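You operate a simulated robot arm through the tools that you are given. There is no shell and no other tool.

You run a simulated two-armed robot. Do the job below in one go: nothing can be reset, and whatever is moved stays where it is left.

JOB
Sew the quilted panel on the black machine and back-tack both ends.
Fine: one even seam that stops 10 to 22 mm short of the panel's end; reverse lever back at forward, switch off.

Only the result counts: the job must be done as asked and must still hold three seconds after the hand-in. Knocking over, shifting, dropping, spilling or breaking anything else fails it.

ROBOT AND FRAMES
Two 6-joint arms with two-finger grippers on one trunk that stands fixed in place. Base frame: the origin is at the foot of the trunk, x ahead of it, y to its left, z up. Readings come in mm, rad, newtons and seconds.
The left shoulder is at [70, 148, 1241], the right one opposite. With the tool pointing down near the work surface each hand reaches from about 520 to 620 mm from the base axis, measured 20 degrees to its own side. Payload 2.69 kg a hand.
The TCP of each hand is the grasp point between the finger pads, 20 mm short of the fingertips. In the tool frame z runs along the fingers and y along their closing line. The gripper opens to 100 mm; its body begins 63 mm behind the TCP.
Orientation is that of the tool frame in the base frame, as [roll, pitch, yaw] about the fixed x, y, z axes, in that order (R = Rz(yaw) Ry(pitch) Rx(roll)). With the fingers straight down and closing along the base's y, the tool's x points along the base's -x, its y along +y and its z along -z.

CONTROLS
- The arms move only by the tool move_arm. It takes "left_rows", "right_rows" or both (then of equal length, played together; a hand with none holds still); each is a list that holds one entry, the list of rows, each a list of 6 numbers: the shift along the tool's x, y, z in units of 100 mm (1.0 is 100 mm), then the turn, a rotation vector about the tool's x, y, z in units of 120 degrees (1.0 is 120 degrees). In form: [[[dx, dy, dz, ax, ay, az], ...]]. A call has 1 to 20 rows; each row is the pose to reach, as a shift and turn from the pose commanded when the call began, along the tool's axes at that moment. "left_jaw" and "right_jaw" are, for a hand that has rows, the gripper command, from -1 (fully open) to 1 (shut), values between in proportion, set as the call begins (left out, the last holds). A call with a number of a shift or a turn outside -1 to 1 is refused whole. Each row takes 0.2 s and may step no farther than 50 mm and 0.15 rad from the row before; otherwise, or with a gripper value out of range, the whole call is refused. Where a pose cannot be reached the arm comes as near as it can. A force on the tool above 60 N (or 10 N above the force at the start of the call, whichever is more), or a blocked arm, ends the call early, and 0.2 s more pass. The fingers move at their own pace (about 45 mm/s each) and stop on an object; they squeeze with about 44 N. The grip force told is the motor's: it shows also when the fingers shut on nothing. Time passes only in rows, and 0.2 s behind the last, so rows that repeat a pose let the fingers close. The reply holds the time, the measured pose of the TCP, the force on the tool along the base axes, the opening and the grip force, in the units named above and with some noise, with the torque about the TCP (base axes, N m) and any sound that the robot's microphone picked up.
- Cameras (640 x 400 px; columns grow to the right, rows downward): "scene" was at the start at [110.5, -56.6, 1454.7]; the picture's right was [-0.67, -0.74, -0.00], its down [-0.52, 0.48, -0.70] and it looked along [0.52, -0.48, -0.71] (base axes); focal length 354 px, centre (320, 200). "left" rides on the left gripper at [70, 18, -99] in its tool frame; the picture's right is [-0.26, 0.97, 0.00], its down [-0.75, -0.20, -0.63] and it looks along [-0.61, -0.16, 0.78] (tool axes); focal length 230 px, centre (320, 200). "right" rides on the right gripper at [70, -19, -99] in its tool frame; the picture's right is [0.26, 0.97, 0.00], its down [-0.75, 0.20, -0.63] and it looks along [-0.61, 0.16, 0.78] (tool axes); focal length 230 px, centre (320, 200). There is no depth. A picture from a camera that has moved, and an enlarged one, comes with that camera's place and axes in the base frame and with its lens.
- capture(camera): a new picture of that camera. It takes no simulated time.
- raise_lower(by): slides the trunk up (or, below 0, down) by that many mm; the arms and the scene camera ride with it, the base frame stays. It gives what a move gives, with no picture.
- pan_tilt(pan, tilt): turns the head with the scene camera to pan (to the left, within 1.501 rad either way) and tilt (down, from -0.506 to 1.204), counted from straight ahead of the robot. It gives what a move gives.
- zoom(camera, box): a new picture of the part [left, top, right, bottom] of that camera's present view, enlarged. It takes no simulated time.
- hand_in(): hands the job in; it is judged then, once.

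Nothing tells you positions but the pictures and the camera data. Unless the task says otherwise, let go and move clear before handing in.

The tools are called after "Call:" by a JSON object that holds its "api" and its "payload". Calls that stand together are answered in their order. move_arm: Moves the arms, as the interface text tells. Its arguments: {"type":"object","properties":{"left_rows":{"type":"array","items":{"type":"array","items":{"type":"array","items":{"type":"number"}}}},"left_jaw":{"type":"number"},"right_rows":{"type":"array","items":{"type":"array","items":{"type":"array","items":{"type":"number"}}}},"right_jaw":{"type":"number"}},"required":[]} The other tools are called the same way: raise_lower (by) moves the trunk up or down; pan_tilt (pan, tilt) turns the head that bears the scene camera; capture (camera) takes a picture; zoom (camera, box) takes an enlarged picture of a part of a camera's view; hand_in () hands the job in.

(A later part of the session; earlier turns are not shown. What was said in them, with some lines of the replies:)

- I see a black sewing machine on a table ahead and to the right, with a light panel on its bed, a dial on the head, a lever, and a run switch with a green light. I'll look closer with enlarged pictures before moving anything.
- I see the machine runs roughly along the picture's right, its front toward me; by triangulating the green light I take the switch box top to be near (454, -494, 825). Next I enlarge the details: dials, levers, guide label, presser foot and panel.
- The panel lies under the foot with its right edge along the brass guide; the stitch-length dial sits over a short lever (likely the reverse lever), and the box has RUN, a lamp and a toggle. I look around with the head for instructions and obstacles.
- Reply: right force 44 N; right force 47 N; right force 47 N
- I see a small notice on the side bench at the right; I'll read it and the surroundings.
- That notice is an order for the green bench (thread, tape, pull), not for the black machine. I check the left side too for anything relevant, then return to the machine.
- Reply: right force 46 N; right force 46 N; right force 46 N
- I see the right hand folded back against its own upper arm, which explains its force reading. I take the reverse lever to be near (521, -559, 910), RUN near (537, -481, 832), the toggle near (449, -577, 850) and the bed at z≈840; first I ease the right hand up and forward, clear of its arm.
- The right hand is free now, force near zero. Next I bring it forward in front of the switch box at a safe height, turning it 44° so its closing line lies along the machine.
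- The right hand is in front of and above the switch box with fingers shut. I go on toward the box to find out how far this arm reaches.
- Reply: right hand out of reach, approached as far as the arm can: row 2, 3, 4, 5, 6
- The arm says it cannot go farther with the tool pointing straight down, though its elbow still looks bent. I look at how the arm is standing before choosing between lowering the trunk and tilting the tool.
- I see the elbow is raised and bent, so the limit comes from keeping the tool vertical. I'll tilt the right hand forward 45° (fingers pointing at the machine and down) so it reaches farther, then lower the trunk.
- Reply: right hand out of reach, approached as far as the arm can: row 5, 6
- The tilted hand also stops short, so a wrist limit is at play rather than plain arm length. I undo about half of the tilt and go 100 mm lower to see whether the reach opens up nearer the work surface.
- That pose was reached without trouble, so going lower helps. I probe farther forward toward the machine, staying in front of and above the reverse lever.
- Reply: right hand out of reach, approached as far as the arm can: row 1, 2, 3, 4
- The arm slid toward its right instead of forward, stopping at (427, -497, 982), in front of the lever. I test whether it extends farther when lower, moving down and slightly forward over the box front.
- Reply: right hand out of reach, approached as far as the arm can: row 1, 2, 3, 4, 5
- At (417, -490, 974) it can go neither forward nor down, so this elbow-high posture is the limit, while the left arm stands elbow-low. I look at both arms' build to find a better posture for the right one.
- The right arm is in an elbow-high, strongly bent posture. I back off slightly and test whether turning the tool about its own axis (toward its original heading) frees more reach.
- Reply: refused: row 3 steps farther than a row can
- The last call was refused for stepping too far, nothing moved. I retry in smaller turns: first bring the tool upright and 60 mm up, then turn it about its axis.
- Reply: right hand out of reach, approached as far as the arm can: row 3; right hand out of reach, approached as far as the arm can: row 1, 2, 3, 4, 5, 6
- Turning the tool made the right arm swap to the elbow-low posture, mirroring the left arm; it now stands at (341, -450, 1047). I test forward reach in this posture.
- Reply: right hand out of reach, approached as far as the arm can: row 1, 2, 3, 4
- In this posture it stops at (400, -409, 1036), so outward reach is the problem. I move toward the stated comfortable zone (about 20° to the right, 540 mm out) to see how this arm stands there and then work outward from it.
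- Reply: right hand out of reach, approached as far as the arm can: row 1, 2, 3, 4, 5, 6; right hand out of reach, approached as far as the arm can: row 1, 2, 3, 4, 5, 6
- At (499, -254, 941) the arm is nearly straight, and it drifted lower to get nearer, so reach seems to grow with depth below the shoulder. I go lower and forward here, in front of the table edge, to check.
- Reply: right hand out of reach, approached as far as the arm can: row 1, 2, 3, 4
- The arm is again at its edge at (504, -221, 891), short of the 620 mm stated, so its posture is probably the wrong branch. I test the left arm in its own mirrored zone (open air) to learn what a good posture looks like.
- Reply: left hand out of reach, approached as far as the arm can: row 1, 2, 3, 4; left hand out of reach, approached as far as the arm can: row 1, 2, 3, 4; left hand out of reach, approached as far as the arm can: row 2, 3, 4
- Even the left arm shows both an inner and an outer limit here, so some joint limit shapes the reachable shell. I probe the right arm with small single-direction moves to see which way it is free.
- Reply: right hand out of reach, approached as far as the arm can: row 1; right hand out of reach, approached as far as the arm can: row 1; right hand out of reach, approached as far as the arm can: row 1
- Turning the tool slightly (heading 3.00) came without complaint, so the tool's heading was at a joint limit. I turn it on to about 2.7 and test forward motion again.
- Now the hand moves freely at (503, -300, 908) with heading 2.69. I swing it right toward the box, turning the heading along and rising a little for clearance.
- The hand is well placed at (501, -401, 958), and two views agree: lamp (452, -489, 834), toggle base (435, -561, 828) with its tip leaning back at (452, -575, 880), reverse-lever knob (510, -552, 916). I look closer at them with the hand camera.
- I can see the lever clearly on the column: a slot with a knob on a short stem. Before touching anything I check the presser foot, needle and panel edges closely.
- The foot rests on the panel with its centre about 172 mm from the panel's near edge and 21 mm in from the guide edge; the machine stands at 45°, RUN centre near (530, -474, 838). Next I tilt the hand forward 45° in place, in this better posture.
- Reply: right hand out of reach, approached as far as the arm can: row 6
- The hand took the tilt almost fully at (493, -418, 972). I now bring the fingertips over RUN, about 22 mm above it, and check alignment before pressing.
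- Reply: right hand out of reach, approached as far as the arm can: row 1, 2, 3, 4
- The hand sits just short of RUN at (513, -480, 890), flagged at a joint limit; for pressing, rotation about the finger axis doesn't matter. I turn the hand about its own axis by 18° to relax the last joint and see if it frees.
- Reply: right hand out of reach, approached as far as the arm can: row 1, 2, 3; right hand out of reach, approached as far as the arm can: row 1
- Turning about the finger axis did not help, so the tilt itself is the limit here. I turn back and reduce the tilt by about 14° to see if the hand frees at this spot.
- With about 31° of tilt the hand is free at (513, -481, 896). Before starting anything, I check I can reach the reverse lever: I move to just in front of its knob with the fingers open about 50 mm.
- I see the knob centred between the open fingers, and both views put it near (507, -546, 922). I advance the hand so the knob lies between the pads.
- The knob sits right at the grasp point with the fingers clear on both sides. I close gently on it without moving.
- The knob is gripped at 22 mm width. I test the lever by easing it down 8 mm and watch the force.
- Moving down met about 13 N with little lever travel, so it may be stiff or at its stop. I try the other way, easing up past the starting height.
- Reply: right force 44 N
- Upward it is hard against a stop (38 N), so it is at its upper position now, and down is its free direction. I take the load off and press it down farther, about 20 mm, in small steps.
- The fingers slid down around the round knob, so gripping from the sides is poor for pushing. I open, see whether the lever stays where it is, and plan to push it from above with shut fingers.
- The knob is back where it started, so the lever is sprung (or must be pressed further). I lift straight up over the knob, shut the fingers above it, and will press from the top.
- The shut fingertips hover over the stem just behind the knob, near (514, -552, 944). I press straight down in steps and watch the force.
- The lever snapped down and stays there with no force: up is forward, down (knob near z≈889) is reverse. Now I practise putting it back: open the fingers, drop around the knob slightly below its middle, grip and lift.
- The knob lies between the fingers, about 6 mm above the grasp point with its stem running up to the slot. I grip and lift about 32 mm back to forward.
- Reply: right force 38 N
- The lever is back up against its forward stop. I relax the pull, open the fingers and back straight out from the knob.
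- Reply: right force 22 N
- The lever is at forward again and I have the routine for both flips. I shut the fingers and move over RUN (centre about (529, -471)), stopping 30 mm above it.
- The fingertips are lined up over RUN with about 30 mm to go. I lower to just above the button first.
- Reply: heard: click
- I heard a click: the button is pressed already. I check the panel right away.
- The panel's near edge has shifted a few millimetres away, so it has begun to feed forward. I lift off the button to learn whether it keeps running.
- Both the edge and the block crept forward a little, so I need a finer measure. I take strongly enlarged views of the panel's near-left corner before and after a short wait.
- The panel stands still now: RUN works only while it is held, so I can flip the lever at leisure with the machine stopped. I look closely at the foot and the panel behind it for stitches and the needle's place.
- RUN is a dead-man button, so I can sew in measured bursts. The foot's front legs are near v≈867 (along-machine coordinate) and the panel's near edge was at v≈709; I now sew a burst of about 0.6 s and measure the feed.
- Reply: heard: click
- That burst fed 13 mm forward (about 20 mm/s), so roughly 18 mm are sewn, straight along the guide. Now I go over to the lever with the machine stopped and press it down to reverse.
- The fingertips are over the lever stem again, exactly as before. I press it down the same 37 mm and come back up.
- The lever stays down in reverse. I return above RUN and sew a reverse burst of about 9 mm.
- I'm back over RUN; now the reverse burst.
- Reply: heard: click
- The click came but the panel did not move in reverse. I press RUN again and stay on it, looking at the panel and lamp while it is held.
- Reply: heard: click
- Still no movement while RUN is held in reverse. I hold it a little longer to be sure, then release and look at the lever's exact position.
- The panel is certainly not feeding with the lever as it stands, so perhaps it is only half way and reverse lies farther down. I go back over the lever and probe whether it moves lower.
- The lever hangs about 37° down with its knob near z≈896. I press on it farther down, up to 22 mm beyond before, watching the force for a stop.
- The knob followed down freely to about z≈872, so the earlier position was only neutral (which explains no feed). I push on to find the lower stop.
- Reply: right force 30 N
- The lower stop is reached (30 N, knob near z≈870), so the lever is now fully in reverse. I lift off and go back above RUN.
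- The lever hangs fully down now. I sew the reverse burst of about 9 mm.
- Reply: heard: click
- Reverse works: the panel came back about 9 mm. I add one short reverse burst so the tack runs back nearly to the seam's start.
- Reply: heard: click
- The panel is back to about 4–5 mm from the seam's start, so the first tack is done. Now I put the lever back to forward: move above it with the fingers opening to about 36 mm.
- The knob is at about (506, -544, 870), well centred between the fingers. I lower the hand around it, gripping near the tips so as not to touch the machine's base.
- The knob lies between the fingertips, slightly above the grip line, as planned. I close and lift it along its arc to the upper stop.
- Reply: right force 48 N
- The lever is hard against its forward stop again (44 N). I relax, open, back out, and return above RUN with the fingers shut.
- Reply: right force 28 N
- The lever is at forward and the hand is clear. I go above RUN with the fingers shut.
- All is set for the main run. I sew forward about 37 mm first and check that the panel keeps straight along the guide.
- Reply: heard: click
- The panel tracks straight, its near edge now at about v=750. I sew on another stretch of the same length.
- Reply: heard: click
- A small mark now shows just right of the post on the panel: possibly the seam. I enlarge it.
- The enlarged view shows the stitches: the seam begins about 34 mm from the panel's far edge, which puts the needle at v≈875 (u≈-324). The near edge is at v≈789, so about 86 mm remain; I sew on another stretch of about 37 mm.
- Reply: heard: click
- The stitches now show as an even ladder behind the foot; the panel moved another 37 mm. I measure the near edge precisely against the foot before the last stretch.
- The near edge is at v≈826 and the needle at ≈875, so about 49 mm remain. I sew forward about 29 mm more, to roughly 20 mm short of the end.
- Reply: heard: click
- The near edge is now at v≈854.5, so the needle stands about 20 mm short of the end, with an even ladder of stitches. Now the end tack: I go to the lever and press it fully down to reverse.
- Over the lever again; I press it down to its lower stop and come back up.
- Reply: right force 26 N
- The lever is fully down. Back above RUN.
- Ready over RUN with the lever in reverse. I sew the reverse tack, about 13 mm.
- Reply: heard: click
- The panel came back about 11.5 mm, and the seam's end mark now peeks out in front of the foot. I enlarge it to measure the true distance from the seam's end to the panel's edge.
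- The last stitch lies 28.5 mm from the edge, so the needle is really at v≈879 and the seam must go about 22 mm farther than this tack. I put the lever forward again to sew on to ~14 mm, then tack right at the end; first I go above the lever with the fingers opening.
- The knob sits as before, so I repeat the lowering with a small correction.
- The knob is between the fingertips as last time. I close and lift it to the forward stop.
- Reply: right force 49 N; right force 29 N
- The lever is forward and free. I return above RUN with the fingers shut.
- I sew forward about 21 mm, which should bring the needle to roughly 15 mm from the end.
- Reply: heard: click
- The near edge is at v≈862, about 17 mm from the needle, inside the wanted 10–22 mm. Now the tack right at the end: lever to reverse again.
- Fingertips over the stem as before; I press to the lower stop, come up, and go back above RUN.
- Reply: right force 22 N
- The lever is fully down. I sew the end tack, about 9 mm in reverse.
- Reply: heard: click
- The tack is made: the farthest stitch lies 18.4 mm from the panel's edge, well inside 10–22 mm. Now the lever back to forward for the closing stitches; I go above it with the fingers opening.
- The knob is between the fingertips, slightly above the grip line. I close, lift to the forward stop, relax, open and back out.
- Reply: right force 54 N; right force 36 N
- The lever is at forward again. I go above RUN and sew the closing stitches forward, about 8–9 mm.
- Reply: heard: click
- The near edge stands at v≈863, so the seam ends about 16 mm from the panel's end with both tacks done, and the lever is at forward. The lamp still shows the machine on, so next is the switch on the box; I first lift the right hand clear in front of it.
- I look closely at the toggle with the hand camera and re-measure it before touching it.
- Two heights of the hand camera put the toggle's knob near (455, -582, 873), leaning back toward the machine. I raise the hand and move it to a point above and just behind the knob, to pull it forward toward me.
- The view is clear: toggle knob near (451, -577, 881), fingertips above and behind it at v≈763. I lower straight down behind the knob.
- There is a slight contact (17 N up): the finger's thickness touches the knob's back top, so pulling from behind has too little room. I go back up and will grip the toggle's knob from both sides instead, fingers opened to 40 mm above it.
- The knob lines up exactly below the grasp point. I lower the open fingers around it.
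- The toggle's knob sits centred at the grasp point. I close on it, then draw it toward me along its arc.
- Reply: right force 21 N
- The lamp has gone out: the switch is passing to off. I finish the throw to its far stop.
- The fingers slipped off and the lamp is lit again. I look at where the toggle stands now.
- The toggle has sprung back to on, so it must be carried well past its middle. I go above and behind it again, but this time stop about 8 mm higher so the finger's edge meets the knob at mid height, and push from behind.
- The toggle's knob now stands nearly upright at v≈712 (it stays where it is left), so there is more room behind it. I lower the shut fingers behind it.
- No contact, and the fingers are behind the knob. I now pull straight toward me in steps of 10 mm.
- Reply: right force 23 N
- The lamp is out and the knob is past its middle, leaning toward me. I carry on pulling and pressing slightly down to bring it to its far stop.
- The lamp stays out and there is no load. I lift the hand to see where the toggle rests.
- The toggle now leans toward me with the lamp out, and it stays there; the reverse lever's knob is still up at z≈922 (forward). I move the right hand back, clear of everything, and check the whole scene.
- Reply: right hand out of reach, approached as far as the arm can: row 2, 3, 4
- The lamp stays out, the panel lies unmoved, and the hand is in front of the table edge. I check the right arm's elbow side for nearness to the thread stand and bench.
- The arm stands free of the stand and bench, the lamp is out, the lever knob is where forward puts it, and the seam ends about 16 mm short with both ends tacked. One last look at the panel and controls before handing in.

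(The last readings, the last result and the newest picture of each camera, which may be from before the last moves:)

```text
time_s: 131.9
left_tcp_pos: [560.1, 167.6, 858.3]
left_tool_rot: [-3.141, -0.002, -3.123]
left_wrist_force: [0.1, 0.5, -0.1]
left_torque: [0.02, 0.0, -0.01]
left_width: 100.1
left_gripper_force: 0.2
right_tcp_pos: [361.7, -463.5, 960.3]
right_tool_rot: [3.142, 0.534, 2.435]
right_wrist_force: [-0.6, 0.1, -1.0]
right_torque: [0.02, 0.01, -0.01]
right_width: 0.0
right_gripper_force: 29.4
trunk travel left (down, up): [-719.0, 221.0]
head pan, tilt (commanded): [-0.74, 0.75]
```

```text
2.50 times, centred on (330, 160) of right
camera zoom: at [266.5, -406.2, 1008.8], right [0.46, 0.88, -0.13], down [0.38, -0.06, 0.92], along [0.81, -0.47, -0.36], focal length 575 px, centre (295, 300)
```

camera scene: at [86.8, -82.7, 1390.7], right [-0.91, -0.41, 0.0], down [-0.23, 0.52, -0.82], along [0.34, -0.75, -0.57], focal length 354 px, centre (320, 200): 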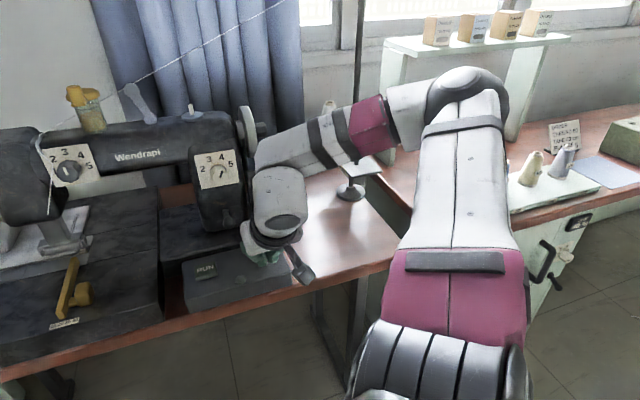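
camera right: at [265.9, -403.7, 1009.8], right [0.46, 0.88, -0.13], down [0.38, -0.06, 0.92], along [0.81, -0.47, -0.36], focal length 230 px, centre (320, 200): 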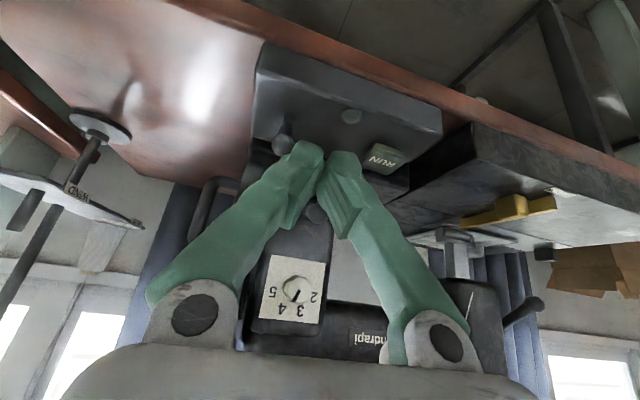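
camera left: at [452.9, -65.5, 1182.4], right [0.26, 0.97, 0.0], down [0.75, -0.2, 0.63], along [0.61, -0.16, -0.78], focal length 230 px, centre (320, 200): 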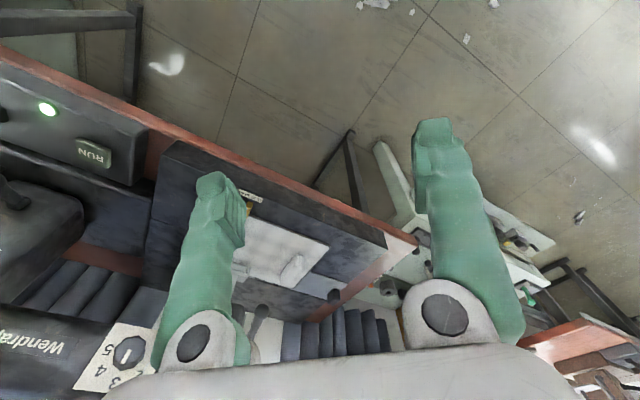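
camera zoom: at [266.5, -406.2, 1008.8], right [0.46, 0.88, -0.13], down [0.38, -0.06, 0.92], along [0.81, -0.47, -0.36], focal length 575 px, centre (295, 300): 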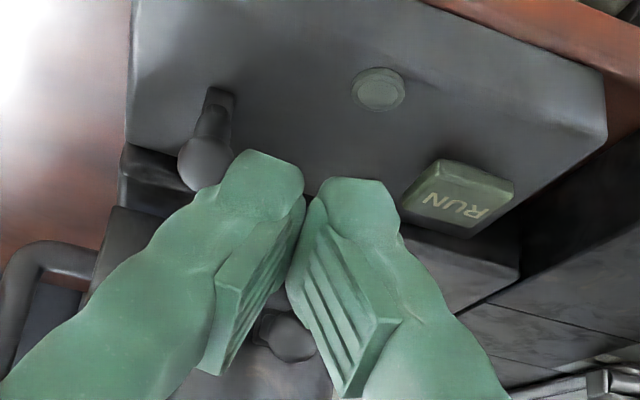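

The seam is an even ladder of stitches, the lamp is out with the toggle off, the lever knob is up at forward, and both hands are clear. I hand the job in.

Call:
{"api": "hand_in", "payload": {}}

```text
The job is handed in.
```

The quilted panel is sewn on the black machine with both ends back-tacked, and the job is handed in. I have not seen the verdict.

- **Seam:** One straight line of evenly spaced stitches along the guide. By my camera measurements it ends about 16 mm short of the panel's end, give or take 2 mm.
- **Start tack:** I sewed forward about 18 mm, back about 13 mm, then on.
- **End tack:** I made two reverse runs near the end. I misjudged the needle's position, so the first was made about 24 mm from the edge. I sewed on and tacked again at the true end, so the last 20 mm or so is stitched over more than once.
- **Running in neutral:** Early on I pressed RUN while the lever was only halfway down. The machine ran for over a second near the start without feeding the panel.
- **Controls:** The reverse lever is up against its forward stop. The switch is off, with its lamp out. It slipped back on at my first try, but the second pull held.
- **Clearance:** Nothing else was moved or knocked. I lowered the trunk 80 mm to reach the switch and left it there; both hands are clear.
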